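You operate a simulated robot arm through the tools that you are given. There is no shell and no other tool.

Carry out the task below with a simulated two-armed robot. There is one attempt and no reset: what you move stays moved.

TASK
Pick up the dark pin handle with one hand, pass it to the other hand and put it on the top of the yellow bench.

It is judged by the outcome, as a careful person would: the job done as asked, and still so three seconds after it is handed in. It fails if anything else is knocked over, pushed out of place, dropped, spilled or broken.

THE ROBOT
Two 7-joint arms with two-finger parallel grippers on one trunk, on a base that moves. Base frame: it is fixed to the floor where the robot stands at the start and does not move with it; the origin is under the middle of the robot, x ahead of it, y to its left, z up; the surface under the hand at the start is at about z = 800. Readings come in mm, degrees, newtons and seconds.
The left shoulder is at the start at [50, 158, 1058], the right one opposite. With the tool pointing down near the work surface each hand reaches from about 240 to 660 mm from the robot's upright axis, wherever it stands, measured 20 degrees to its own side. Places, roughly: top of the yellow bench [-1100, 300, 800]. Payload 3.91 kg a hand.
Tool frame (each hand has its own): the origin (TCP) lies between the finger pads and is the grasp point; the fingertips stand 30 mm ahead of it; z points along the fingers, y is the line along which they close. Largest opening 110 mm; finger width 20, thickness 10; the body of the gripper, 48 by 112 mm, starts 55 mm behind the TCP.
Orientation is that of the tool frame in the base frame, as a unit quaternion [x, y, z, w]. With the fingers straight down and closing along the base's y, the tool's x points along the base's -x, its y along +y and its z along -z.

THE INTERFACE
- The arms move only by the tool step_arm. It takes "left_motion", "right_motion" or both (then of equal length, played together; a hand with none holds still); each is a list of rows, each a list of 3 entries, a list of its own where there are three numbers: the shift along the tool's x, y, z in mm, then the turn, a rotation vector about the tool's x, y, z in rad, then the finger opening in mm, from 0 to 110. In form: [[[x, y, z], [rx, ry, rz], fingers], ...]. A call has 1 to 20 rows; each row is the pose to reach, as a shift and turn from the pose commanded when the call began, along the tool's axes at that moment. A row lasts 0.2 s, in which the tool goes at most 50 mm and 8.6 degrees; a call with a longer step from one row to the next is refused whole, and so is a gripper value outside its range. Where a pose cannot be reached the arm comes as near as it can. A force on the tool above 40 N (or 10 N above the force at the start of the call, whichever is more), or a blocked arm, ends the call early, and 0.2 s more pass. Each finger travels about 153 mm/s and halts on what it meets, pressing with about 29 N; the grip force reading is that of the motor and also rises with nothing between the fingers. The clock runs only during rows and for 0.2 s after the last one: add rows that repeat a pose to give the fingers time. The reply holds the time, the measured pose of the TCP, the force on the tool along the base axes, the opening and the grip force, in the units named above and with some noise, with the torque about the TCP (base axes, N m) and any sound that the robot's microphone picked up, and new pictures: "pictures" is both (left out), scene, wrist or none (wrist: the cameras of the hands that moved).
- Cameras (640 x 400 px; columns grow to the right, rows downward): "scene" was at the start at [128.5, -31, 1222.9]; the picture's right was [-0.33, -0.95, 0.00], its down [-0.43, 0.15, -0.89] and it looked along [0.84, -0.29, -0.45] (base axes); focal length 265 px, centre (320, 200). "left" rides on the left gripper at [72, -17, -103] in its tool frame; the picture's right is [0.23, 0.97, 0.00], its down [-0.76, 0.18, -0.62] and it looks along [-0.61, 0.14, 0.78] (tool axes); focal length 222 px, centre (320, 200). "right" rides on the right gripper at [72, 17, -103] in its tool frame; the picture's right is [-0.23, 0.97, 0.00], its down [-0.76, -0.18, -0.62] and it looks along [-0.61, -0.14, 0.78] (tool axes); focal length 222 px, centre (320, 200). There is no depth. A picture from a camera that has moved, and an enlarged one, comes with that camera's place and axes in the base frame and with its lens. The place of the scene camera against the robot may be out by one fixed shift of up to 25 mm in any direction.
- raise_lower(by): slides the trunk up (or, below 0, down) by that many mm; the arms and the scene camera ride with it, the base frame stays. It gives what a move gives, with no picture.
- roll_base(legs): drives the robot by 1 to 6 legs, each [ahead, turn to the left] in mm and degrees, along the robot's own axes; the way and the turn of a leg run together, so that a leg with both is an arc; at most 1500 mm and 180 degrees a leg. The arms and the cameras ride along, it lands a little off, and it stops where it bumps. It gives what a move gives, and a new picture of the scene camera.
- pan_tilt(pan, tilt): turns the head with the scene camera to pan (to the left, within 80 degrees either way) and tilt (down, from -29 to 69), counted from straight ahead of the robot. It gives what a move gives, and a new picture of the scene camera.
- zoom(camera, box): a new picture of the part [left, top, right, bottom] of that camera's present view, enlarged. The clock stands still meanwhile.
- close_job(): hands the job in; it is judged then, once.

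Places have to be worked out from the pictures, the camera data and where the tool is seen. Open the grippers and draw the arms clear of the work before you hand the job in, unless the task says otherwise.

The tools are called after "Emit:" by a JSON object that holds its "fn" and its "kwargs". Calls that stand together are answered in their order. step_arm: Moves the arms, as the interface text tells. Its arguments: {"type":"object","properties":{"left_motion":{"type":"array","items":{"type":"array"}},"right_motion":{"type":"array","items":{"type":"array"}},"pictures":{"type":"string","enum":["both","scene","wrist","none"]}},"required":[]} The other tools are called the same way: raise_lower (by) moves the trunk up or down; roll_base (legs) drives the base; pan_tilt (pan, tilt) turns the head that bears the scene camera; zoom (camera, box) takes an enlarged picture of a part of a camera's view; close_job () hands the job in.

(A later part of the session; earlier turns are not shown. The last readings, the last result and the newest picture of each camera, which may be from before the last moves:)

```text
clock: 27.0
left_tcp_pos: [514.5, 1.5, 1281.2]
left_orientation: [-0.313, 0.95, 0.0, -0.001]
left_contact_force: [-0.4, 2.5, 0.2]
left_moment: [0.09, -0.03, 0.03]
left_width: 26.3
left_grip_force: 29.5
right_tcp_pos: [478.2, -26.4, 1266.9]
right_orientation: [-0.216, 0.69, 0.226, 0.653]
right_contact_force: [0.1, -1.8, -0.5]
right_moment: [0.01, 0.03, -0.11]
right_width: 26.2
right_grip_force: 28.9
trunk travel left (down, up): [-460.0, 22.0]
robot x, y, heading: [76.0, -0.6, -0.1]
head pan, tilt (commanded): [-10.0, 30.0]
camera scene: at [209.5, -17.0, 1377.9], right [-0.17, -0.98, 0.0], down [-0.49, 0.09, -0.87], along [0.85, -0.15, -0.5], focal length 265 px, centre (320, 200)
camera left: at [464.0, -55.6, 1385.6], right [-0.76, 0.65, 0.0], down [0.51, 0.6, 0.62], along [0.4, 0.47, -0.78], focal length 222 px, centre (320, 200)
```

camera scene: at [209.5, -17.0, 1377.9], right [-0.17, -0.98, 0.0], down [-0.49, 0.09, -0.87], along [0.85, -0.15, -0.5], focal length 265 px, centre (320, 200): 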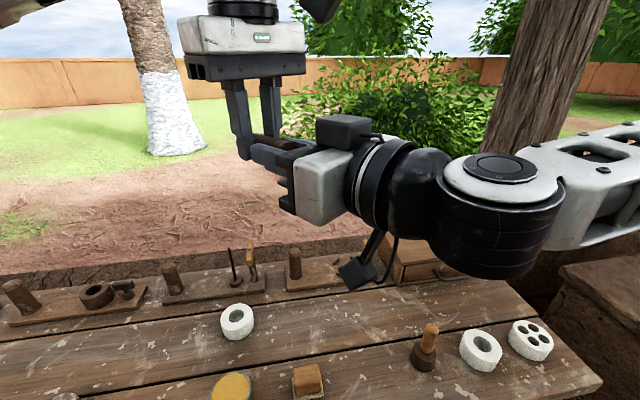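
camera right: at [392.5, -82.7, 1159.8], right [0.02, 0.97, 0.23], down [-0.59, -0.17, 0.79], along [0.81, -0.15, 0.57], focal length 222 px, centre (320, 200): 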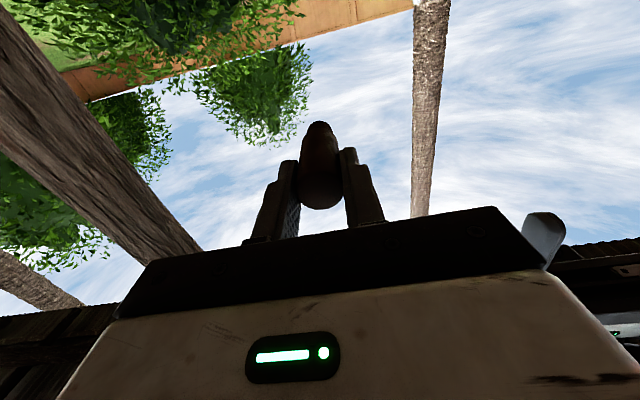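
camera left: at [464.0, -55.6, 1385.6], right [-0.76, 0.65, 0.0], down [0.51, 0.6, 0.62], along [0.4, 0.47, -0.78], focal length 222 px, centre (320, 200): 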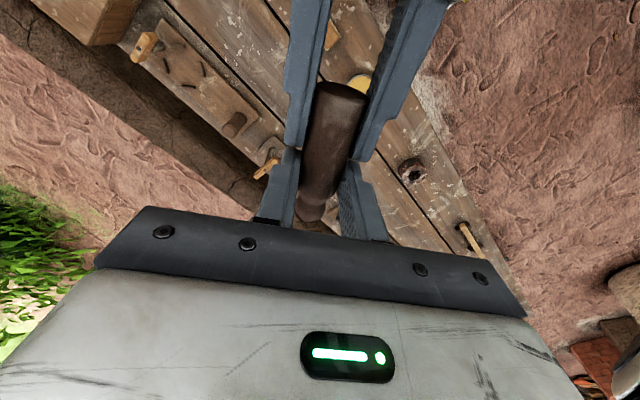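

Both hands hold the handle with light interaction forces. Now I open the right gripper slowly, leaving the left holding.

Emit:
{"fn": "step_arm", "kwargs": {"right_motion": [[[0, 0, 0], [0, 0, 0], 24], [[0, 0, 0], [0, 0, 0], 30], [[0, 0, 0], [0, 0, 0], 40], [[0, 0, 0], [0, 0, 0], 60], [[0, 0, 0], [0, 0, 0], 80], [[0, 0, 0], [0, 0, 0], 80]], "pictures": "both"}}

Emit:
{"fn": "zoom", "kwargs": {"camera": "left", "box": [224, 50, 416, 250]}}

```text
clock: 28.4
left_tcp_pos: [514.0, -0.1, 1282.5]
left_orientation: [-0.313, 0.95, 0.0, -0.001]
left_contact_force: [0.4, -0.5, 0.1]
left_moment: [0.04, -0.02, 0.01]
left_width: 26.1
left_grip_force: 29.4
right_tcp_pos: [478.1, -25.9, 1265.4]
right_orientation: [-0.216, 0.689, 0.227, 0.654]
right_contact_force: [0.3, -0.1, 0.6]
right_moment: [0.0, -0.01, 0.01]
right_width: 80.1
right_grip_force: 0.1
trunk travel left (down, up): [-460.0, 22.0]
robot x, y, heading: [76.0, -0.0, -0.3]
head pan, tilt (commanded): [-10.0, 30.0]
camera scene: at [209.5, -17.0, 1377.9], right [-0.17, -0.98, 0.0], down [-0.49, 0.09, -0.87], along [0.85, -0.15, -0.5], focal length 265 px, centre (320, 200)
camera right: at [379.3, -74.6, 1198.5], right [-0.57, 0.78, 0.26], down [-0.35, -0.51, 0.78], along [0.74, 0.35, 0.57], focal length 222 px, centre (320, 200)
```

scene: 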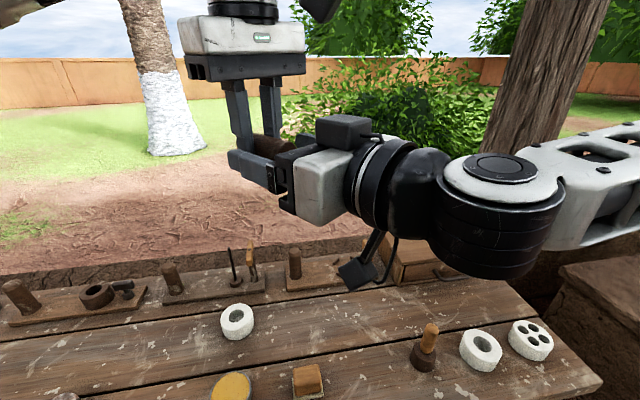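
right: 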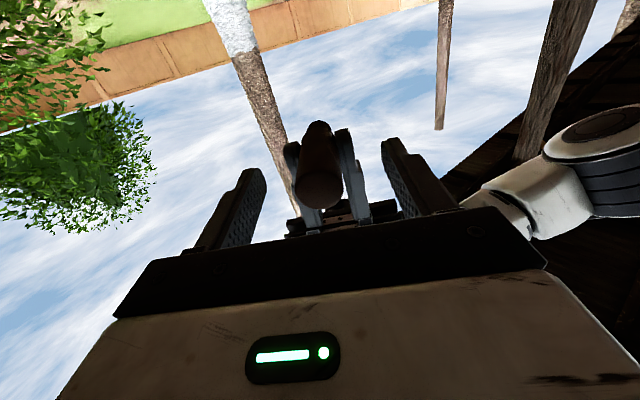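

```text
2.00 times, centred on (320, 150) of left
camera zoom: at [464.0, -55.7, 1385.5], right [-0.76, 0.65, 0.0], down [0.51, 0.6, 0.62], along [0.4, 0.47, -0.78], focal length 444 px, centre (320, 300)
```

zoom: 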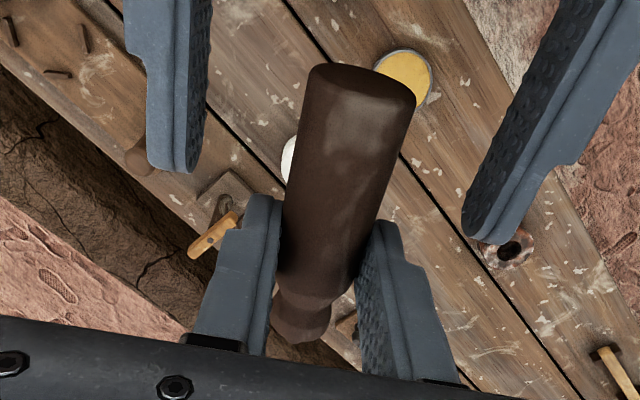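

The left hand now holds the handle alone. I draw the right hand straight back along its own axis, clear of the handle.

Emit:
{"fn": "step_arm", "kwargs": {"right_motion": [[[0, 0, -15], [0, 0, 0], 80], [[0, 0, -30], [0, 0, 0], 80], [[0, 0, -45], [0, 0, 0], 80], [[0, 0, -60], [0, 0, 0], 80], [[0, 0, -60], [0, 0, 0], 80]], "pictures": "both"}}

```text
clock: 29.6
left_tcp_pos: [513.8, -0.2, 1281.9]
left_orientation: [-0.313, 0.95, -0.001, -0.002]
left_contact_force: [-1.0, 0.5, -0.4]
left_moment: [-0.01, -0.02, -0.02]
left_width: 26.0
left_grip_force: 28.9
right_tcp_pos: [476.2, -41.8, 1284.2]
right_orientation: [-0.216, 0.687, 0.228, 0.655]
right_contact_force: [0.7, -0.1, -1.3]
right_moment: [-0.01, 0.01, 0.02]
right_width: 80.3
right_grip_force: 0.0
right hand out of reach, approached as far as the arm can: row 1, 2, 3, 4, 5
trunk travel left (down, up): [-460.0, 22.0]
robot x, y, heading: [76.8, -1.4, -0.1]
head pan, tilt (commanded): [-10.0, 30.0]
camera scene: at [209.6, -16.9, 1377.9], right [-0.17, -0.98, 0.0], down [-0.49, 0.09, -0.87], along [0.85, -0.15, -0.5], focal length 265 px, centre (320, 200)
camera right: at [379.9, -89.3, 1216.0], right [-0.57, 0.78, 0.26], down [-0.36, -0.52, 0.78], along [0.74, 0.35, 0.57], focal length 222 px, centre (320, 200)
```

scene: 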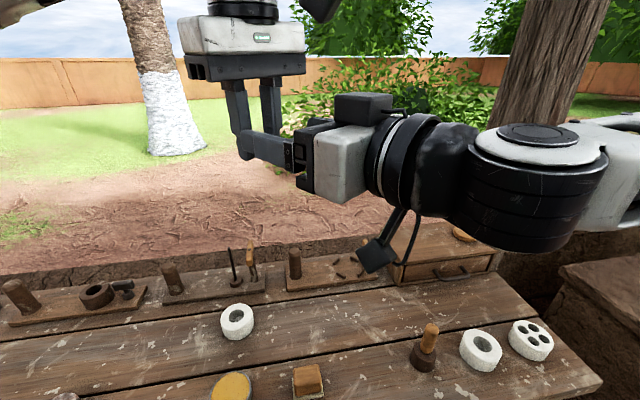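
right: 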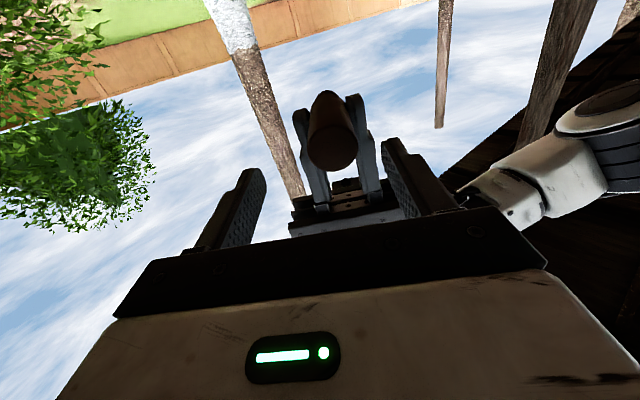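

The right arm can't back up along that line (it drifted up 18 mm with ample side clearance). Instead I lift the left hand with the handle straight up out from between the open right fingers.

Emit:
{"fn": "step_arm", "kwargs": {"left_motion": [[[0, 0, -15], [0, 0, 0], 10], [[0, 0, -30], [0, 0, 0], 10], [[0, 0, -45], [0, 0, 0], 10], [[0, 0, -60], [0, 0, 0], 10], [[0, 0, -75], [0, 0, 0], 10], [[0, 0, -75], [0, 0, 0], 10]], "pictures": "both"}}

```text
clock: 31.0
left_tcp_pos: [516.1, 1.8, 1356.1]
left_orientation: [-0.313, 0.95, 0.001, -0.001]
left_contact_force: [-0.1, -0.4, -0.8]
left_moment: [0.0, 0.0, 0.02]
left_width: 26.1
left_grip_force: 28.8
right_tcp_pos: [478.1, -40.9, 1283.9]
right_orientation: [-0.216, 0.687, 0.228, 0.655]
right_contact_force: [0.0, 0.7, -0.5]
right_moment: [0.01, 0.01, 0.0]
right_width: 79.9
right_grip_force: 0.0
trunk travel left (down, up): [-460.0, 22.0]
robot x, y, heading: [78.0, -2.2, -0.3]
head pan, tilt (commanded): [-10.0, 30.0]
camera scene: at [209.7, -16.8, 1377.9], right [-0.17, -0.98, 0.0], down [-0.49, 0.09, -0.87], along [0.85, -0.15, -0.5], focal length 265 px, centre (320, 200)
camera left: at [466.4, -54.8, 1460.2], right [-0.76, 0.65, 0.0], down [0.51, 0.6, 0.62], along [0.4, 0.47, -0.78], focal length 222 px, centre (320, 200)
```

scene: 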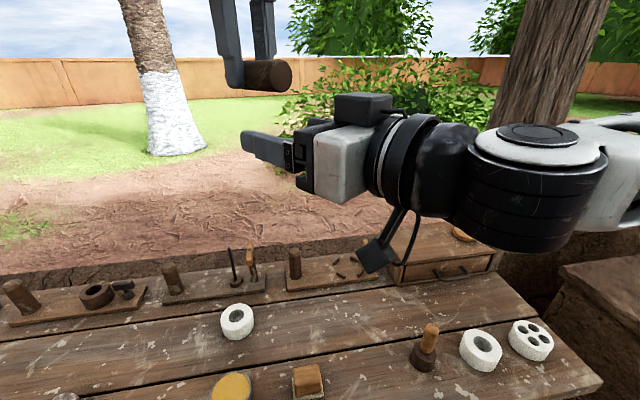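
left: 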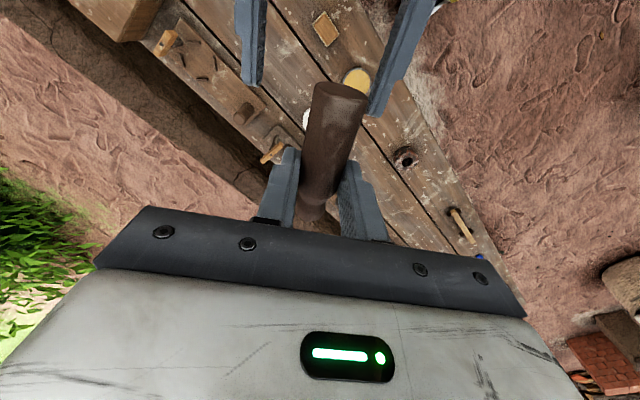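

The handle is held by the left hand, well clear. I move the right hand away to its own side and yaw it back straight.

Emit:
{"fn": "step_arm", "kwargs": {"right_motion": [[[0, -27, -30], [0.128, 0, 0], 80], [[0, -54, -61], [0.256, 0, 0], 80], [[0, -82, -91], [0.384, 0, 0], 80], [[0, -109, -122], [0.512, 0, 0], 80], [[0, -136, -152], [0.64, 0, 0], 80], [[0, -136, -152], [0.64, 0, 0], 80]], "pictures": "scene"}}

```text
clock: 32.4
left_tcp_pos: [516.2, 2.6, 1356.5]
left_orientation: [-0.313, 0.95, -0.001, -0.001]
left_contact_force: [-0.6, -0.2, -0.8]
left_moment: [-0.06, 0.01, -0.03]
left_width: 26.0
left_grip_force: 28.8
right_tcp_pos: [496.7, -252.4, 1334.7]
right_orientation: [0.001, 0.724, 0.0, 0.69]
right_contact_force: [0.5, 0.3, -0.4]
right_moment: [-0.04, 0.01, 0.0]
right_width: 80.0
right_grip_force: 0.0
right hand out of reach, approached as far as the arm can: row 1, 2, 3, 4, 5, 6
trunk travel left (down, up): [-460.0, 22.0]
robot x, y, heading: [80.7, -2.0, 0.3]
head pan, tilt (commanded): [-10.0, 30.0]
camera scene: at [210.3, -16.2, 1377.9], right [-0.17, -0.98, 0.0], down [-0.49, 0.09, -0.87], along [0.85, -0.15, -0.5], focal length 265 px, centre (320, 200)
```

scene: 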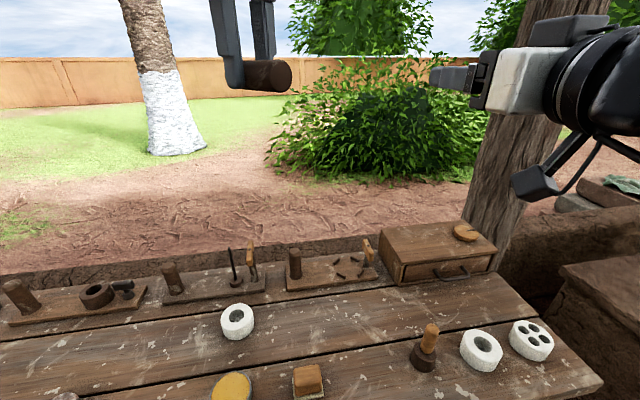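

The right hand is clear at [497, -252, 1335]. I pitch it back to fingers-down and take it further out to its own side.

Emit:
{"fn": "step_arm", "kwargs": {"right_motion": [[[8, -12, -1], [0, 0.137, 0], 60], [[16, -24, -3], [0, 0.273, 0], 50], [[25, -35, -4], [0, 0.41, 0], 40], [[33, -47, -6], [0, 0.546, 0], 40], [[41, -59, -7], [0, 0.683, 0], 40], [[49, -71, -8], [0, 0.82, 0], 40], [[57, -83, -10], [0, 0.956, 0], 40], [[65, -95, -11], [0, 1.093, 0], 40], [[74, -106, -12], [0, 1.23, 0], 40], [[82, -118, -14], [0, 1.366, 0], 40], [[90, -130, -15], [0, 1.5, 0], 40], [[90, -130, -15], [0, 1.5, 0], 40]], "pictures": "scene"}}

```text
clock: 35.0
left_tcp_pos: [515.1, 1.3, 1357.1]
left_orientation: [-0.313, 0.95, 0.001, -0.001]
left_contact_force: [0.0, 0.6, -0.8]
left_moment: [-0.01, -0.04, 0.01]
left_width: 26.0
left_grip_force: 28.8
right_tcp_pos: [471.0, -383.7, 1241.4]
right_orientation: [0.0, 1.0, 0.001, 0.01]
right_contact_force: [0.5, 0.0, -0.3]
right_moment: [-0.01, 0.0, 0.02]
right_width: 40.1
right_grip_force: 0.0
trunk travel left (down, up): [-460.0, 22.0]
robot x, y, heading: [78.1, 2.8, -0.3]
head pan, tilt (commanded): [-10.0, 30.0]
camera scene: at [209.2, -16.9, 1378.0], right [-0.17, -0.98, 0.0], down [-0.49, 0.09, -0.87], along [0.85, -0.15, -0.5], focal length 265 px, centre (320, 200)
```

scene: 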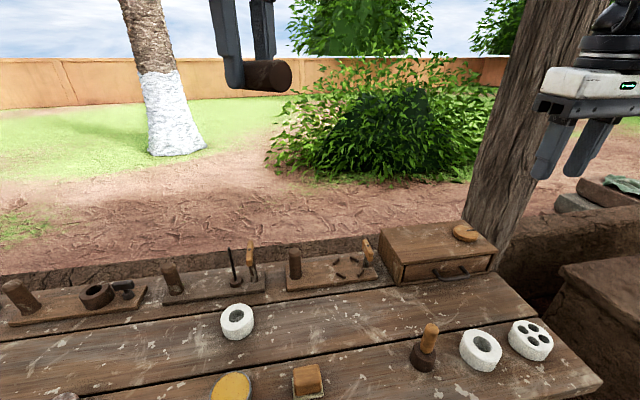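

The right hand is parked fingers-down at its side and empty. Now I look around to the left and right/behind before driving to the yellow bench.

Emit:
{"fn": "pan_tilt", "kwargs": {"pan": 80, "tilt": 20}}

Emit:
{"fn": "pan_tilt", "kwargs": {"pan": -80, "tilt": 20}}

```text
clock: 36.6
left_tcp_pos: [514.8, 1.2, 1355.5]
left_orientation: [-0.313, 0.95, 0.0, 0.0]
left_contact_force: [-0.2, 0.3, -0.5]
left_moment: [0.0, -0.02, 0.0]
left_width: 26.0
left_grip_force: 29.4
right_tcp_pos: [472.3, -384.1, 1240.9]
right_orientation: [0.0, 1.0, 0.001, 0.011]
right_contact_force: [-0.8, 0.0, -0.4]
right_moment: [0.0, -0.02, 0.01]
right_width: 40.0
right_grip_force: 0.1
trunk travel left (down, up): [-460.0, 22.0]
robot x, y, heading: [77.7, -0.7, -0.1]
head pan, tilt (commanded): [80.0, 20.0]
camera scene: at [136.8, 90.5, 1394.0], right [0.98, -0.18, 0.0], down [-0.06, -0.34, -0.94], along [0.16, 0.93, -0.34], focal length 265 px, centre (320, 200)
```

scene: 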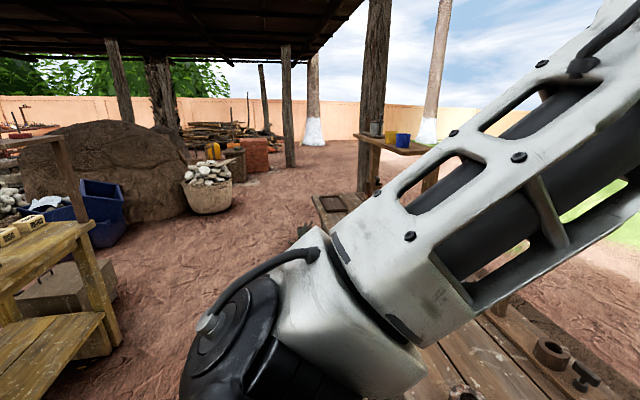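

```text
clock: 39.1
left_tcp_pos: [516.5, 1.9, 1356.4]
left_orientation: [-0.313, 0.95, 0.001, -0.001]
left_contact_force: [0.1, 0.0, -0.9]
left_moment: [-0.01, 0.02, 0.01]
left_width: 26.1
left_grip_force: 28.9
right_tcp_pos: [471.5, -383.9, 1241.0]
right_orientation: [0.001, 1.0, 0.001, 0.012]
right_contact_force: [-0.3, 0.1, -0.2]
right_moment: [-0.05, 0.02, 0.02]
right_width: 39.9
right_grip_force: 0.0
trunk travel left (down, up): [-460.0, 22.0]
robot x, y, heading: [75.6, -0.4, 0.0]
head pan, tilt (commanded): [-80.0, 20.0]
camera scene: at [136.6, -92.9, 1394.0], right [-0.98, -0.17, 0.0], down [-0.06, 0.34, -0.94], along [0.16, -0.93, -0.34], focal length 265 px, centre (320, 200)
```

scene: 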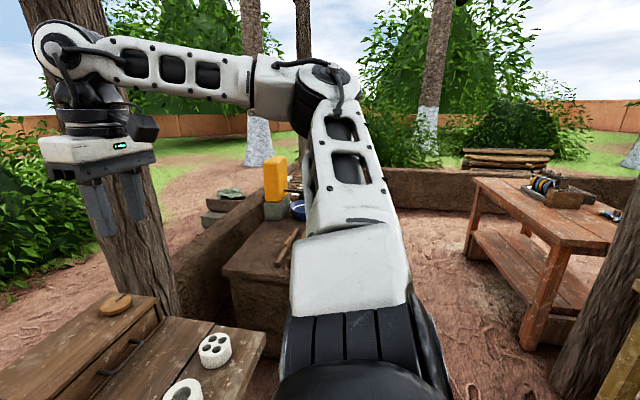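

The yellow bench (near edge around x≈-800, long in y, with things on top and a lower tier) is behind the robot, and the space between is clear. I first bring the left hand with the handle back to a compact, straight carry pose.

Emit:
{"fn": "step_arm", "kwargs": {"left_motion": [[[-2.4, 18, 4], [0, 0, 0.128], 10], [[-4.8, 36, 8], [0, 0, 0.256], 10], [[-7.2, 55, 12], [0, 0, 0.384], 10], [[-9.6, 73, 16], [0, 0, 0.512], 10], [[-12, 91, 20], [0, 0, 0.639], 10], [[-12, 91, 20], [0, 0, 0.639], 10]], "pictures": "wrist"}}

Emit:
{"fn": "roll_base", "kwargs": {"legs": [[-270, 0]]}}

```text
clock: 40.5
left_tcp_pos: [469.6, 81.7, 1337.1]
left_orientation: [0.003, 1.0, -0.001, -0.001]
left_contact_force: [0.6, -0.3, -1.0]
left_moment: [0.03, 0.02, -0.02]
left_width: 25.9
left_grip_force: 29.0
right_tcp_pos: [473.1, -384.5, 1240.1]
right_orientation: [0.001, 1.0, 0.001, 0.011]
right_contact_force: [0.9, -0.7, -0.1]
right_moment: [-0.01, -0.03, 0.0]
right_width: 40.1
right_grip_force: 0.2
trunk travel left (down, up): [-460.0, 22.0]
robot x, y, heading: [80.1, -3.4, -0.3]
head pan, tilt (commanded): [-80.0, 20.0]
camera left: at [396.0, 65.1, 1441.0], right [-0.22, 0.97, 0.0], down [0.76, 0.17, 0.62], along [0.61, 0.14, -0.78], focal length 222 px, centre (320, 200)
```

left: 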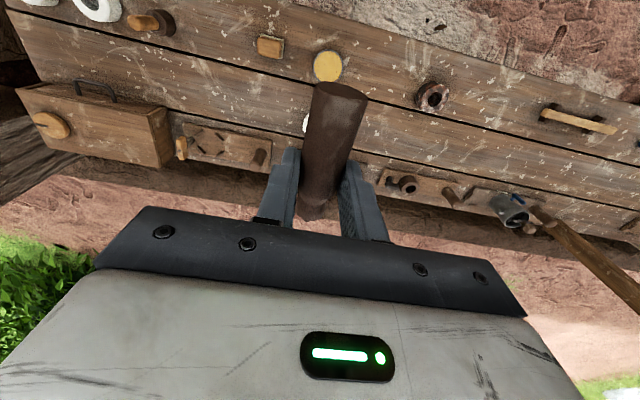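

```text
clock: 42.4
left_tcp_pos: [204.6, 82.2, 1338.2]
left_orientation: [0.003, 1.0, -0.001, 0.0]
left_contact_force: [0.1, 0.3, 0.0]
left_moment: [0.04, -0.01, 0.05]
left_width: 25.9
left_grip_force: 29.1
right_tcp_pos: [204.3, -384.9, 1240.7]
right_orientation: [0.002, 1.0, 0.001, 0.012]
right_contact_force: [-0.4, -0.3, -0.4]
right_moment: [0.05, 0.0, 0.0]
right_width: 40.2
right_grip_force: 0.1
trunk travel left (down, up): [-460.0, 22.0]
robot x, y, heading: [-189.7, -0.5, -0.3]
head pan, tilt (commanded): [-80.0, 20.0]
camera scene: at [-130.9, -92.3, 1394.0], right [-0.99, -0.17, 0.0], down [-0.06, 0.34, -0.94], along [0.16, -0.93, -0.34], focal length 265 px, centre (320, 200)
```

scene: 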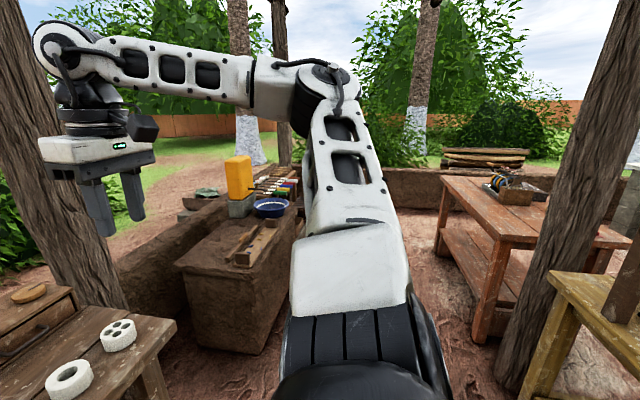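

Backed to x≈-190; nothing is within the arms' sweep. I turn left 90° first and look ahead along the new heading.

Emit:
{"fn": "roll_base", "kwargs": {"legs": [[0, 90]]}}

Emit:
{"fn": "pan_tilt", "kwargs": {"pan": 70, "tilt": 25}}

```text
clock: 46.6
left_tcp_pos: [-268.9, 393.4, 1337.9]
left_orientation: [-0.706, 0.709, -0.001, 0.0]
left_contact_force: [0.5, 0.7, -0.2]
left_moment: [-0.04, -0.01, -0.03]
left_width: 26.0
left_grip_force: 29.2
right_tcp_pos: [197.0, 392.5, 1240.3]
right_orientation: [-0.706, 0.708, 0.009, 0.007]
right_contact_force: [0.4, -0.4, 0.7]
right_moment: [0.0, 0.04, 0.0]
right_width: 39.8
right_grip_force: 0.1
trunk travel left (down, up): [-460.0, 22.0]
robot x, y, heading: [-187.6, -0.2, 90.0]
head pan, tilt (commanded): [-80.0, 20.0]
camera scene: at [-94.3, 55.6, 1394.0], right [0.17, -0.99, 0.0], down [-0.34, -0.06, -0.94], along [0.93, 0.16, -0.34], focal length 265 px, centre (320, 200)
```

scene: 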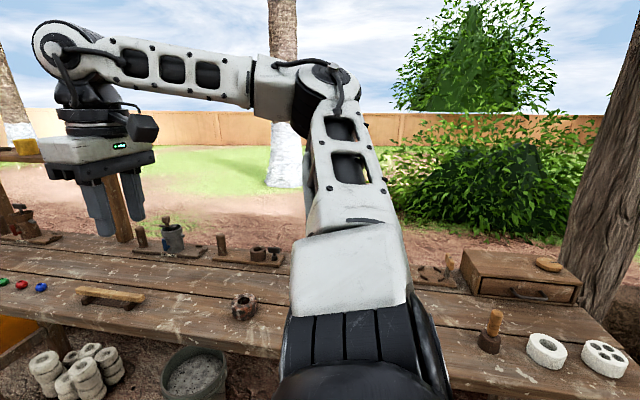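

```text
clock: 49.0
left_tcp_pos: [-269.3, 392.8, 1337.3]
left_orientation: [-0.706, 0.708, -0.001, 0.001]
left_contact_force: [-0.5, 0.2, -1.3]
left_moment: [-0.01, 0.03, -0.01]
left_width: 25.9
left_grip_force: 29.7
right_tcp_pos: [196.7, 393.7, 1240.3]
right_orientation: [-0.706, 0.708, 0.009, 0.008]
right_contact_force: [1.0, 0.8, 0.1]
right_moment: [0.02, 0.03, -0.02]
right_width: 39.9
right_grip_force: 0.1
trunk travel left (down, up): [-460.0, 22.0]
robot x, y, heading: [-189.4, 2.9, 89.8]
head pan, tilt (commanded): [70.0, 25.0]
camera scene: at [-272.4, 71.4, 1385.9], right [0.34, 0.94, 0.0], down [0.4, -0.15, -0.91], along [-0.85, 0.31, -0.42], focal length 265 px, centre (320, 200)
```

scene: 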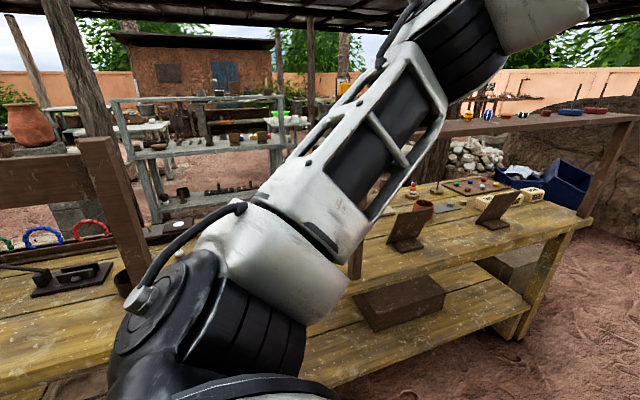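

The yellow bench shows a plank top with several items and a raised rail/shelf along its back. I turn the remaining 90° to face it and look at it squarely.

Emit:
{"fn": "roll_base", "kwargs": {"legs": [[0, 90]]}}

Emit:
{"fn": "pan_tilt", "kwargs": {"pan": -10, "tilt": 30}}

```text
clock: 53.3
left_tcp_pos: [-576.0, -95.8, 1336.9]
left_orientation: [1.0, 0.019, 0.001, -0.001]
left_contact_force: [-0.8, 0.1, -0.6]
left_moment: [-0.04, -0.02, 0.01]
left_width: 25.9
left_grip_force: 29.2
right_tcp_pos: [-596.0, 368.7, 1240.8]
right_orientation: [1.0, 0.02, -0.012, 0.001]
right_contact_force: [0.1, -0.1, 0.4]
right_moment: [-0.01, 0.01, 0.02]
right_width: 39.8
right_grip_force: 0.0
trunk travel left (down, up): [-460.0, 22.0]
robot x, y, heading: [-188.2, -0.7, -178.0]
head pan, tilt (commanded): [70.0, 25.0]
camera scene: at [-254.2, -89.8, 1385.9], right [-0.95, 0.31, 0.0], down [0.13, 0.4, -0.91], along [-0.28, -0.86, -0.42], focal length 265 px, centre (320, 200)
```

scene: 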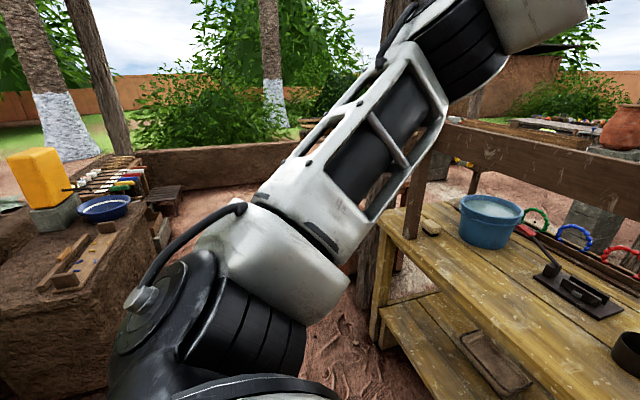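

```text
clock: 54.8
left_tcp_pos: [-576.5, -95.7, 1336.7]
left_orientation: [1.0, 0.018, 0.001, -0.001]
left_contact_force: [-0.4, -0.4, -0.1]
left_moment: [-0.01, -0.01, 0.03]
left_width: 25.9
left_grip_force: 29.1
right_tcp_pos: [-596.5, 369.0, 1241.0]
right_orientation: [1.0, 0.019, -0.011, 0.0]
right_contact_force: [-0.3, 0.2, -0.2]
right_moment: [0.0, 0.01, -0.04]
right_width: 40.1
right_grip_force: 0.2
trunk travel left (down, up): [-460.0, 22.0]
robot x, y, heading: [-186.8, -2.2, -178.0]
head pan, tilt (commanded): [-10.0, 30.0]
camera scene: at [-315.6, 10.2, 1377.9], right [0.14, 0.99, 0.0], down [0.5, -0.07, -0.87], along [-0.86, 0.12, -0.5], focal length 265 px, centre (320, 200)
```

scene: 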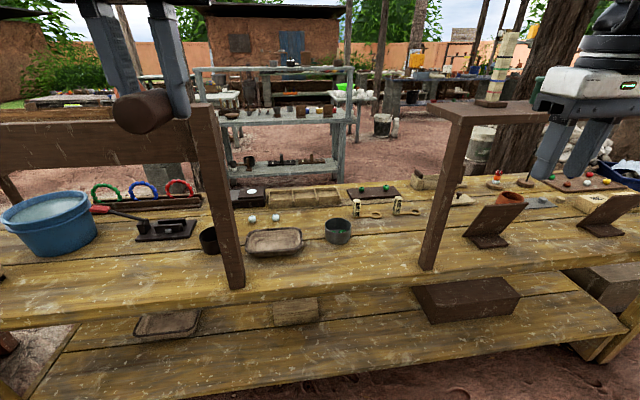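

The bench gap between the two front posts (y≈-150 and y≈420, at x≈-868) opens onto a free strip of bench top: front edge x≈-830, tray around [-1050,-50], a pot near [-1005,165]. I'll aim for about [-910, 250] and position the robot near [-440, 250] at heading ~160° so the left arm reaches into the gap and the right arm stays away from the bench.

Emit:
{"fn": "roll_base", "kwargs": {"legs": [[0, -47], [350, 0]]}}

```text
clock: 59.2
left_tcp_pos: [-769.1, 473.3, 1337.3]
left_orientation: [0.921, -0.389, 0.0, 0.0]
left_contact_force: [-0.7, 0.1, -1.5]
left_moment: [-0.01, 0.0, -0.06]
left_width: 26.0
left_grip_force: 29.4
right_tcp_pos: [-437.3, 802.3, 1239.3]
right_orientation: [0.922, -0.386, -0.011, -0.004]
right_contact_force: [0.3, 0.5, 0.3]
right_moment: [0.01, -0.02, 0.03]
right_width: 40.2
right_grip_force: 0.1
trunk travel left (down, up): [-460.0, 22.0]
robot x, y, heading: [-436.1, 254.2, 134.3]
head pan, tilt (commanded): [-10.0, 30.0]
camera scene: at [-513.2, 353.8, 1377.9], right [0.82, 0.57, 0.0], down [0.28, -0.41, -0.87], along [-0.49, 0.71, -0.5], focal length 265 px, centre (320, 200)
```

scene: 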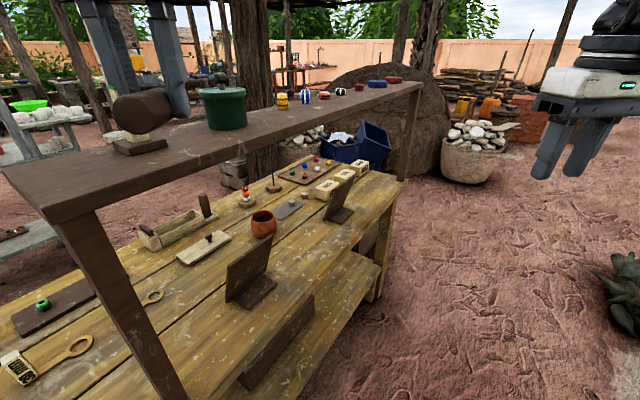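

The robot is at [-436, 254], heading 134°. Before turning left, I zoom on the shelf end near the left hand to make sure the sweep is clear.

Emit:
{"fn": "zoom", "kwargs": {"camera": "scene", "box": [60, 60, 300, 210]}}

Emit:
{"fn": "zoom", "kwargs": {"camera": "left", "box": [0, 0, 640, 400]}}

```text
2.67 times, centred on (180, 135) of scene
camera zoom: at [-513.2, 353.8, 1377.9], right [0.82, 0.57, 0.0], down [0.28, -0.41, -0.87], along [-0.49, 0.71, -0.5], focal length 706 px, centre (693, 373)
```

zoom: 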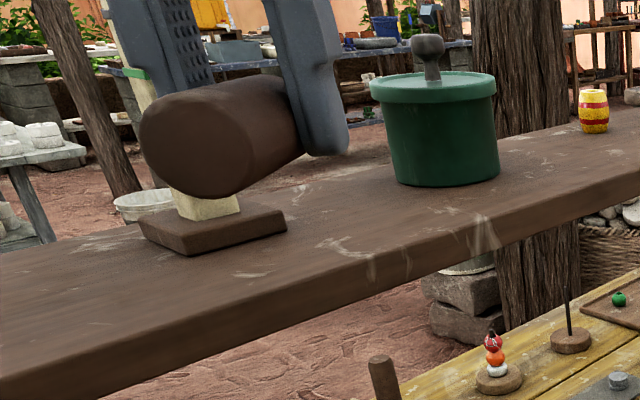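

```text
1.00 times, centred on (320, 200) of left (not enlarged: the box is as wide or as high as the picture)
camera zoom: at [-707.6, 433.8, 1440.9], right [-0.54, -0.84, 0.0], down [-0.66, 0.42, 0.62], along [-0.52, 0.33, -0.78], focal length 222 px, centre (320, 200)
```

zoom: 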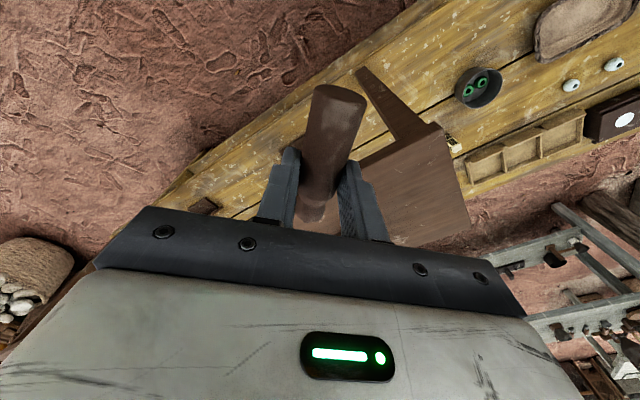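

A tall tower item stands on the shelf at about [-916, 502], beyond the arc of the left hand (which moves away from it when turning left). I turn left 26° and look at the target strip.

Emit:
{"fn": "roll_base", "kwargs": {"legs": [[0, 26]]}}

Emit:
{"fn": "pan_tilt", "kwargs": {"pan": 10, "tilt": 50}}

```text
clock: 61.0
left_tcp_pos: [-831.8, 305.5, 1337.9]
left_orientation: [0.985, -0.172, 0.001, 0.0]
left_contact_force: [-0.5, -0.1, -0.4]
left_moment: [0.0, -0.01, -0.03]
left_width: 26.1
left_grip_force: 29.5
right_tcp_pos: [-676.7, 744.3, 1240.4]
right_orientation: [0.985, -0.171, -0.011, -0.001]
right_contact_force: [-0.6, 0.0, 0.5]
right_moment: [0.02, 0.01, 0.0]
right_width: 40.0
right_grip_force: 0.0
trunk travel left (down, up): [-460.0, 22.0]
robot x, y, heading: [-436.4, 253.2, 160.4]
head pan, tilt (commanded): [-10.0, 30.0]
camera scene: at [-550.0, 308.3, 1377.9], right [0.5, 0.87, 0.0], down [0.43, -0.25, -0.87], along [-0.75, 0.43, -0.5], focal length 265 px, centre (320, 200)
```

scene: 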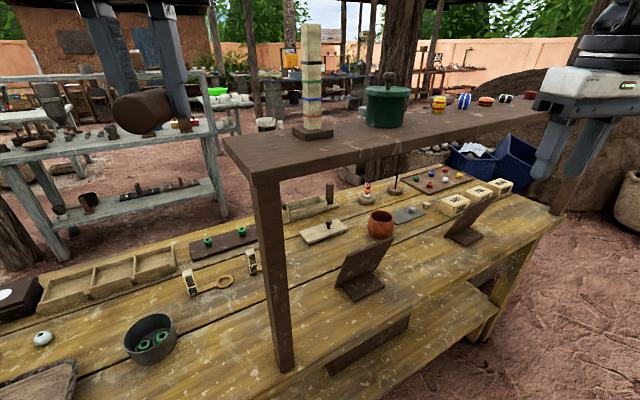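

```text
clock: 61.8
left_tcp_pos: [-831.1, 306.2, 1337.7]
left_orientation: [0.985, -0.171, 0.0, -0.001]
left_contact_force: [0.1, -0.1, -0.6]
left_moment: [-0.02, -0.01, 0.01]
left_width: 26.0
left_grip_force: 29.3
right_tcp_pos: [-677.9, 744.9, 1240.0]
right_orientation: [0.985, -0.171, -0.012, -0.002]
right_contact_force: [-0.1, -0.1, -0.5]
right_moment: [0.02, 0.0, 0.0]
right_width: 40.1
right_grip_force: 0.0
trunk travel left (down, up): [-460.0, 22.0]
robot x, y, heading: [-435.7, 251.2, 160.4]
head pan, tilt (commanded): [10.0, 50.0]
camera scene: at [-547.1, 276.9, 1348.5], right [0.17, 0.99, 0.0], down [0.75, -0.13, -0.64], along [-0.63, 0.11, -0.77], focal length 265 px, centre (320, 200)
```

scene: 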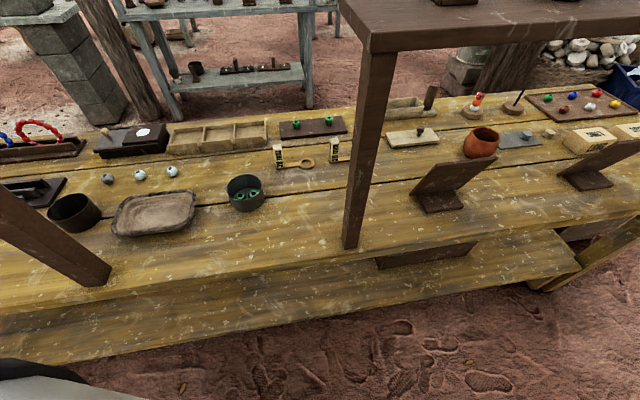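

From this stance the left elbow would come close to the left post, so I'll approach squarely (heading 180°) and a bit further to +y instead. First I tuck the right hand back, then back away from the bench before repositioning.

Emit:
{"fn": "step_arm", "kwargs": {"right_motion": [[[36, 0, 0], [0, 0, 0], 40], [[72, 0, 0], [0, 0, 0], 40], [[108, 0, 0], [0, 0, 0], 40], [[145, 0, 0], [0, 0, 0], 40], [[145, 0, 0], [0, 0, 0], 40]], "pictures": "none"}}

Emit:
{"fn": "roll_base", "kwargs": {"legs": [[-200, 0]]}}

```text
clock: 63.0
left_tcp_pos: [-832.1, 306.7, 1337.1]
left_orientation: [0.985, -0.172, 0.001, -0.001]
left_contact_force: [0.8, -0.2, -0.2]
left_moment: [-0.03, -0.03, -0.01]
left_width: 26.0
left_grip_force: 29.1
right_tcp_pos: [-539.8, 691.8, 1237.6]
right_orientation: [0.985, -0.171, -0.01, 0.0]
right_contact_force: [-0.1, -0.5, 0.0]
right_moment: [-0.03, 0.01, 0.0]
right_width: 40.1
right_grip_force: 0.0
trunk travel left (down, up): [-460.0, 22.0]
robot x, y, heading: [-432.8, 249.6, 160.2]
head pan, tilt (commanded): [10.0, 50.0]
```

```text
clock: 64.6
left_tcp_pos: [-638.9, 236.9, 1337.9]
left_orientation: [0.985, -0.172, 0.0, -0.001]
left_contact_force: [0.3, 0.4, -1.1]
left_moment: [0.02, -0.01, 0.02]
left_width: 26.0
left_grip_force: 29.2
right_tcp_pos: [-347.0, 623.4, 1240.1]
right_orientation: [0.985, -0.172, -0.012, -0.002]
right_contact_force: [0.6, 0.5, 0.2]
right_moment: [0.0, 0.0, -0.02]
right_width: 40.0
right_grip_force: 0.1
trunk travel left (down, up): [-460.0, 22.0]
robot x, y, heading: [-241.4, 182.6, 160.3]
head pan, tilt (commanded): [10.0, 50.0]
camera scene: at [-354.2, 207.7, 1348.5], right [0.17, 0.99, 0.0], down [0.75, -0.13, -0.64], along [-0.63, 0.11, -0.77], focal length 265 px, centre (320, 200)
```

scene: 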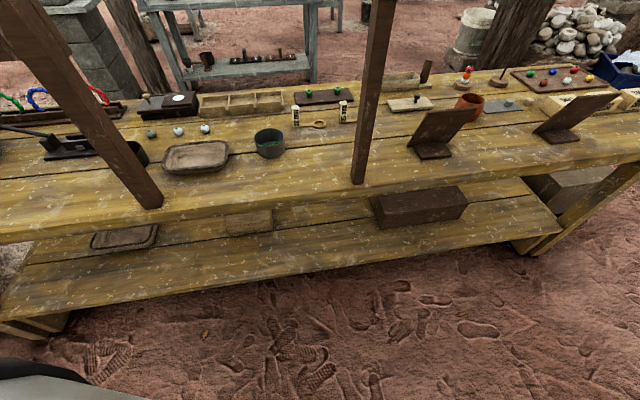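

The base is at [-241, 183] with the bench at a safe distance (its lower shelf does not protrude). I reposition: turn right 60°, advance 217 mm, then turn left 80° to face the bench squarely.

Emit:
{"fn": "roll_base", "kwargs": {"legs": [[0, -60], [217, 0], [0, 80]]}}

```text
clock: 72.5
left_tcp_pos: [-669.1, 298.8, 1338.1]
left_orientation: [1.0, 0.021, 0.0, 0.0]
left_contact_force: [-0.3, 0.4, -0.5]
left_moment: [-0.01, 0.01, -0.04]
left_width: 25.8
left_grip_force: 29.4
right_tcp_pos: [-544.9, 765.8, 1240.0]
right_orientation: [1.0, 0.022, -0.012, 0.001]
right_contact_force: [0.9, -0.5, -0.3]
right_moment: [0.02, 0.01, 0.0]
right_width: 40.1
right_grip_force: 0.1
trunk travel left (down, up): [-460.0, 22.0]
robot x, y, heading: [-279.9, 400.4, -177.4]
head pan, tilt (commanded): [10.0, 50.0]
camera scene: at [-395.5, 378.7, 1348.4], right [-0.22, 0.98, 0.0], down [0.75, 0.17, -0.64], along [-0.63, -0.14, -0.77], focal length 265 px, centre (320, 200)
```

scene: 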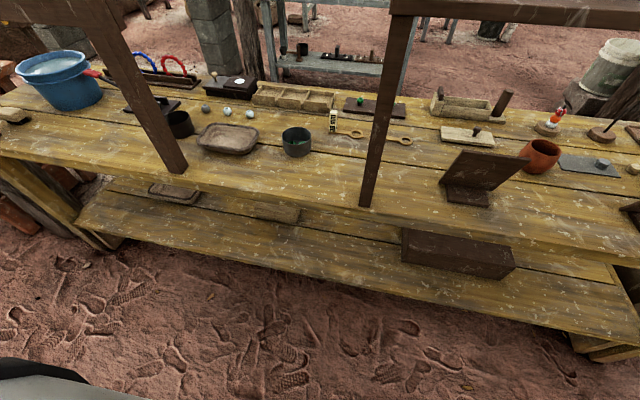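

Facing the bench at heading -177.4°. I tuck the right hand a further 80 mm back so it stays clear of the shelf, then drive ahead 175 mm.

Emit:
{"fn": "step_arm", "kwargs": {"right_motion": [[[27, 0, 0], [0, 0, 0], 40], [[54, 0, 0], [0, 0, 0], 40], [[80, 0, 0], [0, 0, 0], 40], [[80, 0, 0], [0, 0, 0], 40]], "pictures": "none"}}

Emit:
{"fn": "roll_base", "kwargs": {"legs": [[170, 0]]}}

```text
clock: 73.5
left_tcp_pos: [-671.0, 300.3, 1336.4]
left_orientation: [1.0, 0.021, 0.001, 0.0]
left_contact_force: [-0.3, 0.0, -0.4]
left_moment: [-0.02, 0.01, 0.03]
left_width: 26.1
left_grip_force: 28.6
right_tcp_pos: [-466.3, 769.7, 1239.5]
right_orientation: [1.0, 0.023, -0.011, 0.0]
right_contact_force: [-0.7, -0.4, 0.0]
right_moment: [0.03, 0.0, 0.02]
right_width: 40.1
right_grip_force: 0.0
trunk travel left (down, up): [-460.0, 22.0]
robot x, y, heading: [-281.3, 398.4, -177.5]
head pan, tilt (commanded): [10.0, 50.0]
```

```text
clock: 74.9
left_tcp_pos: [-842.8, 291.0, 1336.9]
left_orientation: [1.0, 0.023, 0.001, -0.001]
left_contact_force: [-0.3, 0.4, -1.1]
left_moment: [-0.06, -0.03, 0.03]
left_width: 26.0
left_grip_force: 28.9
right_tcp_pos: [-639.4, 760.3, 1240.1]
right_orientation: [1.0, 0.024, -0.011, 0.001]
right_contact_force: [0.0, 0.5, -0.6]
right_moment: [-0.01, 0.01, -0.01]
right_width: 40.1
right_grip_force: 0.0
trunk travel left (down, up): [-460.0, 22.0]
robot x, y, heading: [-454.7, 389.8, -177.4]
head pan, tilt (commanded): [10.0, 50.0]
camera scene: at [-569.2, 370.7, 1348.3], right [-0.22, 0.98, 0.0], down [0.75, 0.17, -0.64], along [-0.63, -0.14, -0.77], focal length 265 px, centre (320, 200)
```

scene: 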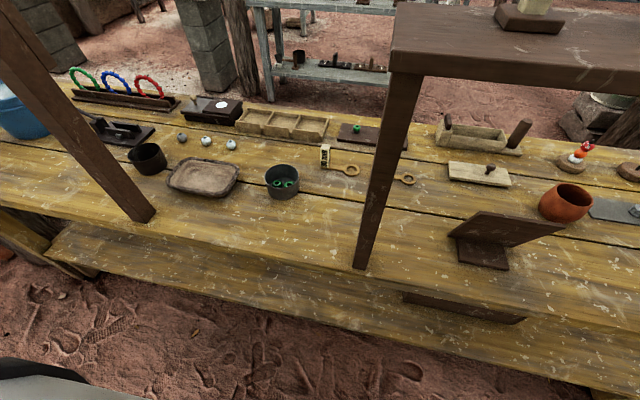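

The free patch right of the pot, about [-925, 250], is confirmed clear. I first inch 20 mm closer, then move the left hand over that patch and down to z≈1050 with the arm.

Emit:
{"fn": "roll_base", "kwargs": {"legs": [[20, 0]]}}

Emit:
{"fn": "step_arm", "kwargs": {"left_motion": [[[-8, 5, 36], [0, 0, 0], 10], [[-16, 9, 72], [0, 0, 0], 10], [[-24, 14, 108], [0, 0, 0], 10], [[-32, 19, 144], [0, 0, 0], 10], [[-40, 23, 180], [0, 0, 0], 10], [[-48, 28, 215], [0, 0, 0], 10], [[-56, 33, 251], [0, 0, 0], 10], [[-63, 37, 287], [0, 0, 0], 10], [[-63, 37, 287], [0, 0, 0], 10]], "pictures": "both"}}

```text
clock: 75.7
left_tcp_pos: [-863.7, 289.4, 1337.1]
left_orientation: [1.0, 0.021, 0.0, -0.001]
left_contact_force: [0.1, 0.2, -0.2]
left_moment: [-0.04, -0.01, -0.01]
left_width: 26.0
left_grip_force: 29.0
right_tcp_pos: [-658.7, 761.0, 1240.2]
right_orientation: [1.0, 0.022, -0.011, 0.002]
right_contact_force: [-1.3, 0.2, 0.8]
right_moment: [0.01, -0.04, 0.02]
right_width: 40.0
right_grip_force: 0.1
trunk travel left (down, up): [-460.0, 22.0]
robot x, y, heading: [-477.3, 389.7, -177.4]
head pan, tilt (commanded): [10.0, 50.0]
camera scene: at [-589.5, 369.9, 1348.3], right [-0.22, 0.98, 0.0], down [0.75, 0.17, -0.64], along [-0.63, -0.14, -0.77], focal length 265 px, centre (320, 200)
```

scene: 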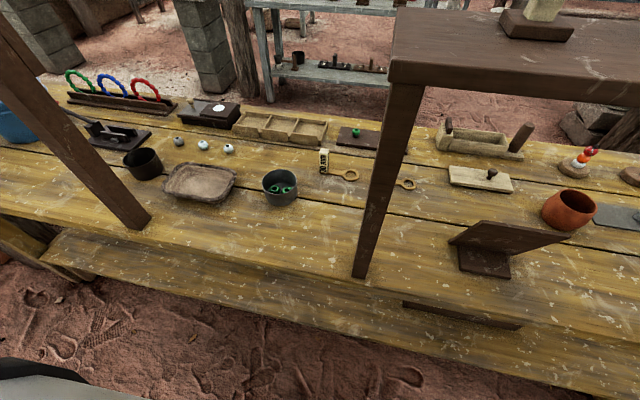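

```text
clock: 77.7
left_tcp_pos: [-922.4, 248.8, 1049.1]
left_orientation: [1.0, 0.021, 0.0, 0.001]
left_contact_force: [0.4, -1.2, -0.6]
left_moment: [0.0, 0.01, 0.0]
left_width: 26.2
left_grip_force: 29.5
right_tcp_pos: [-658.4, 759.5, 1240.5]
right_orientation: [1.0, 0.022, -0.012, 0.001]
right_contact_force: [0.1, 0.2, -0.2]
right_moment: [-0.01, 0.01, 0.01]
right_width: 40.0
right_grip_force: 0.0
trunk travel left (down, up): [-460.0, 22.0]
robot x, y, heading: [-476.2, 388.7, -177.5]
head pan, tilt (commanded): [10.0, 50.0]
camera scene: at [-588.5, 370.0, 1348.4], right [-0.22, 0.98, 0.0], down [0.75, 0.17, -0.64], along [-0.63, -0.14, -0.77], focal length 265 px, centre (320, 200)
camera left: at [-851.8, 269.2, 1151.7], right [0.27, -0.96, 0.0], down [-0.75, -0.21, 0.62], along [-0.6, -0.17, -0.78], focal length 222 px, centre (320, 200)
```

scene: 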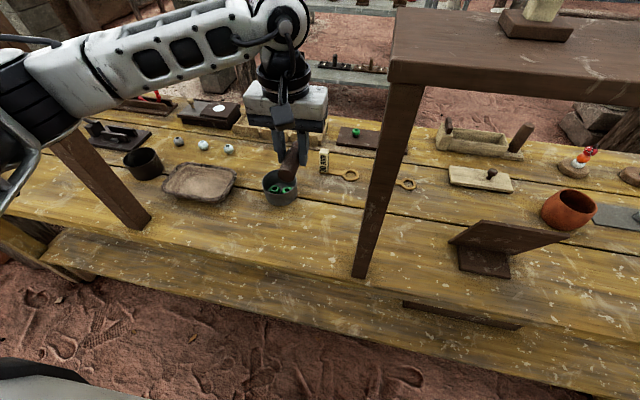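
left: 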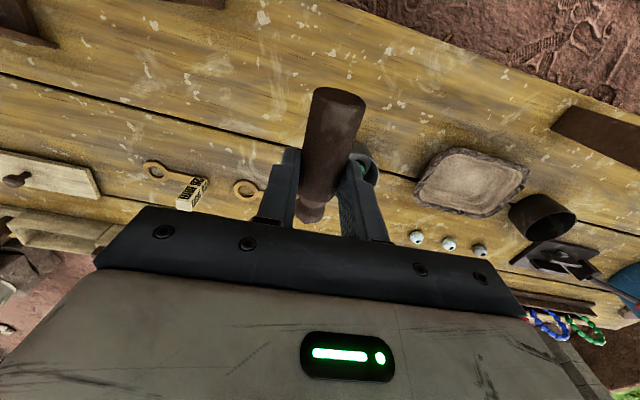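

The left hand hangs at [-922, 249, 1049] over clear planks (front edge x≈-824, pot at ≈[-1005,155], right post y≥375); the elbow clears the left post by roughly 65 mm. I lower the trunk 180 mm.

Emit:
{"fn": "raise_lower", "kwargs": {"by": -110}}

Emit:
{"fn": "raise_lower", "kwargs": {"by": -70}}

Emit:
{"fn": "pan_tilt", "kwargs": {"pan": 20, "tilt": 45}}

Emit:
{"fn": "zoom", "kwargs": {"camera": "left", "box": [0, 0, 640, 400]}}

```text
clock: 79.1
left_tcp_pos: [-923.1, 248.8, 938.5]
left_orientation: [1.0, 0.022, 0.0, -0.001]
left_contact_force: [0.2, 0.3, 0.2]
left_moment: [-0.01, 0.02, 0.01]
left_width: 25.9
left_grip_force: 28.8
right_tcp_pos: [-658.7, 759.8, 1129.9]
right_orientation: [1.0, 0.023, -0.011, 0.001]
right_contact_force: [-0.2, 0.6, 0.7]
right_moment: [0.0, 0.0, -0.01]
right_width: 40.0
right_grip_force: 0.0
trunk travel left (down, up): [-350.0, 132.0]
robot x, y, heading: [-478.7, 393.3, -177.5]
head pan, tilt (commanded): [10.0, 50.0]
```

```text
clock: 80.2
left_tcp_pos: [-922.4, 248.6, 869.2]
left_orientation: [1.0, 0.022, 0.0, 0.0]
left_contact_force: [-1.1, 0.0, -0.2]
left_moment: [0.01, 0.03, 0.0]
left_width: 26.1
left_grip_force: 29.0
right_tcp_pos: [-658.6, 759.3, 1061.2]
right_orientation: [1.0, 0.022, -0.012, 0.001]
right_contact_force: [0.3, -0.8, 0.2]
right_moment: [0.03, -0.02, 0.01]
right_width: 40.2
right_grip_force: 0.0
trunk travel left (down, up): [-280.0, 202.0]
robot x, y, heading: [-476.8, 390.8, -177.4]
head pan, tilt (commanded): [10.0, 50.0]
```

```text
clock: 80.9
left_tcp_pos: [-921.5, 249.7, 869.1]
left_orientation: [1.0, 0.021, 0.001, -0.001]
left_contact_force: [0.6, -0.5, -1.5]
left_moment: [0.03, 0.01, 0.05]
left_width: 26.1
left_grip_force: 29.3
right_tcp_pos: [-658.1, 760.2, 1060.0]
right_orientation: [1.0, 0.022, -0.011, 0.0]
right_contact_force: [-0.4, -0.1, -0.7]
right_moment: [0.0, 0.03, 0.01]
right_width: 40.1
right_grip_force: 0.1
trunk travel left (down, up): [-280.0, 202.0]
robot x, y, heading: [-470.9, 386.6, -177.6]
head pan, tilt (commanded): [20.0, 45.0]
camera scene: at [-588.5, 355.5, 1175.3], right [-0.38, 0.92, 0.0], down [0.65, 0.27, -0.71], along [-0.65, -0.27, -0.71], focal length 265 px, centre (320, 200)
```

scene: 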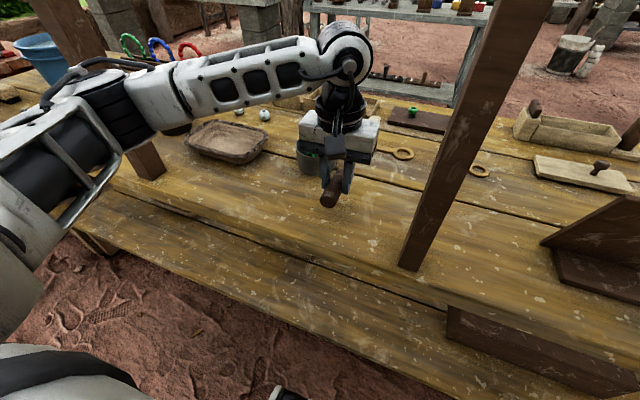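

```text
1.00 times, centred on (320, 200) of left (not enlarged: the box is as wide or as high as the picture)
camera zoom: at [-851.8, 269.2, 972.2], right [0.27, -0.96, 0.0], down [-0.75, -0.21, 0.62], along [-0.6, -0.17, -0.78], focal length 222 px, centre (320, 200)
```

zoom: 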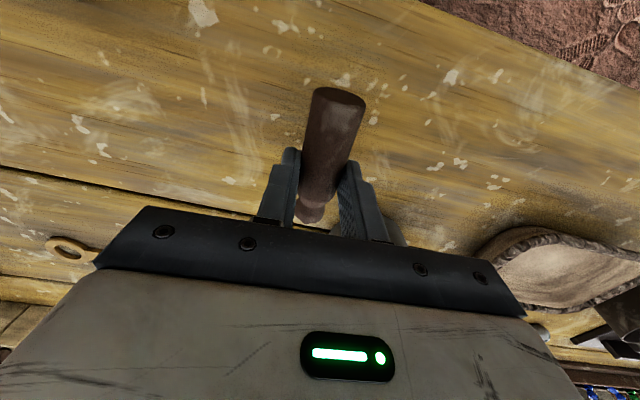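

Clear all around: the handle's underside is at z≈838, about 38 mm above the bench. I lower the trunk 30 mm and then continue in small steps watching the contact force.

Emit:
{"fn": "raise_lower", "kwargs": {"by": -28}}

Emit:
{"fn": "raise_lower", "kwargs": {"by": -4}}

Emit:
{"fn": "zoom", "kwargs": {"camera": "scene", "box": [240, 90, 440, 215]}}

```text
clock: 81.7
left_tcp_pos: [-922.4, 249.6, 841.4]
left_orientation: [1.0, 0.021, -0.001, 0.0]
left_contact_force: [1.0, -0.4, -0.9]
left_moment: [0.04, 0.03, 0.0]
left_width: 25.9
left_grip_force: 29.3
right_tcp_pos: [-657.4, 760.8, 1031.8]
right_orientation: [1.0, 0.022, -0.011, 0.001]
right_contact_force: [-0.4, 0.3, 0.6]
right_moment: [0.03, 0.0, 0.01]
right_width: 39.9
right_grip_force: 0.0
trunk travel left (down, up): [-252.0, 230.0]
robot x, y, heading: [-475.1, 390.6, -177.3]
head pan, tilt (commanded): [20.0, 45.0]
```

```text
clock: 82.2
left_tcp_pos: [-921.5, 248.8, 837.2]
left_orientation: [1.0, 0.022, -0.001, -0.001]
left_contact_force: [0.5, 0.4, -0.6]
left_moment: [0.0, 0.01, 0.02]
left_width: 25.9
left_grip_force: 28.9
right_tcp_pos: [-659.1, 759.1, 1028.7]
right_orientation: [1.0, 0.024, -0.012, 0.001]
right_contact_force: [0.4, 0.2, -0.4]
right_moment: [0.03, 0.0, 0.0]
right_width: 40.0
right_grip_force: 0.1
trunk travel left (down, up): [-248.0, 234.0]
robot x, y, heading: [-476.9, 388.2, -177.5]
head pan, tilt (commanded): [20.0, 45.0]
```

```text
3.20 times, centred on (340, 152) of scene
camera zoom: at [-588.5, 355.4, 1143.3], right [-0.38, 0.92, 0.0], down [0.65, 0.27, -0.71], along [-0.65, -0.27, -0.71], focal length 848 px, centre (256, 352)
```

zoom: 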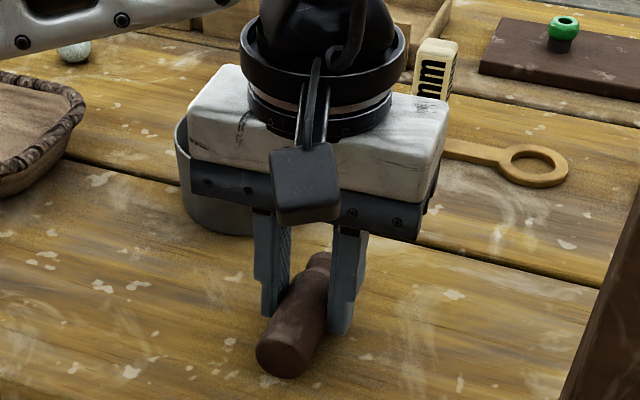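

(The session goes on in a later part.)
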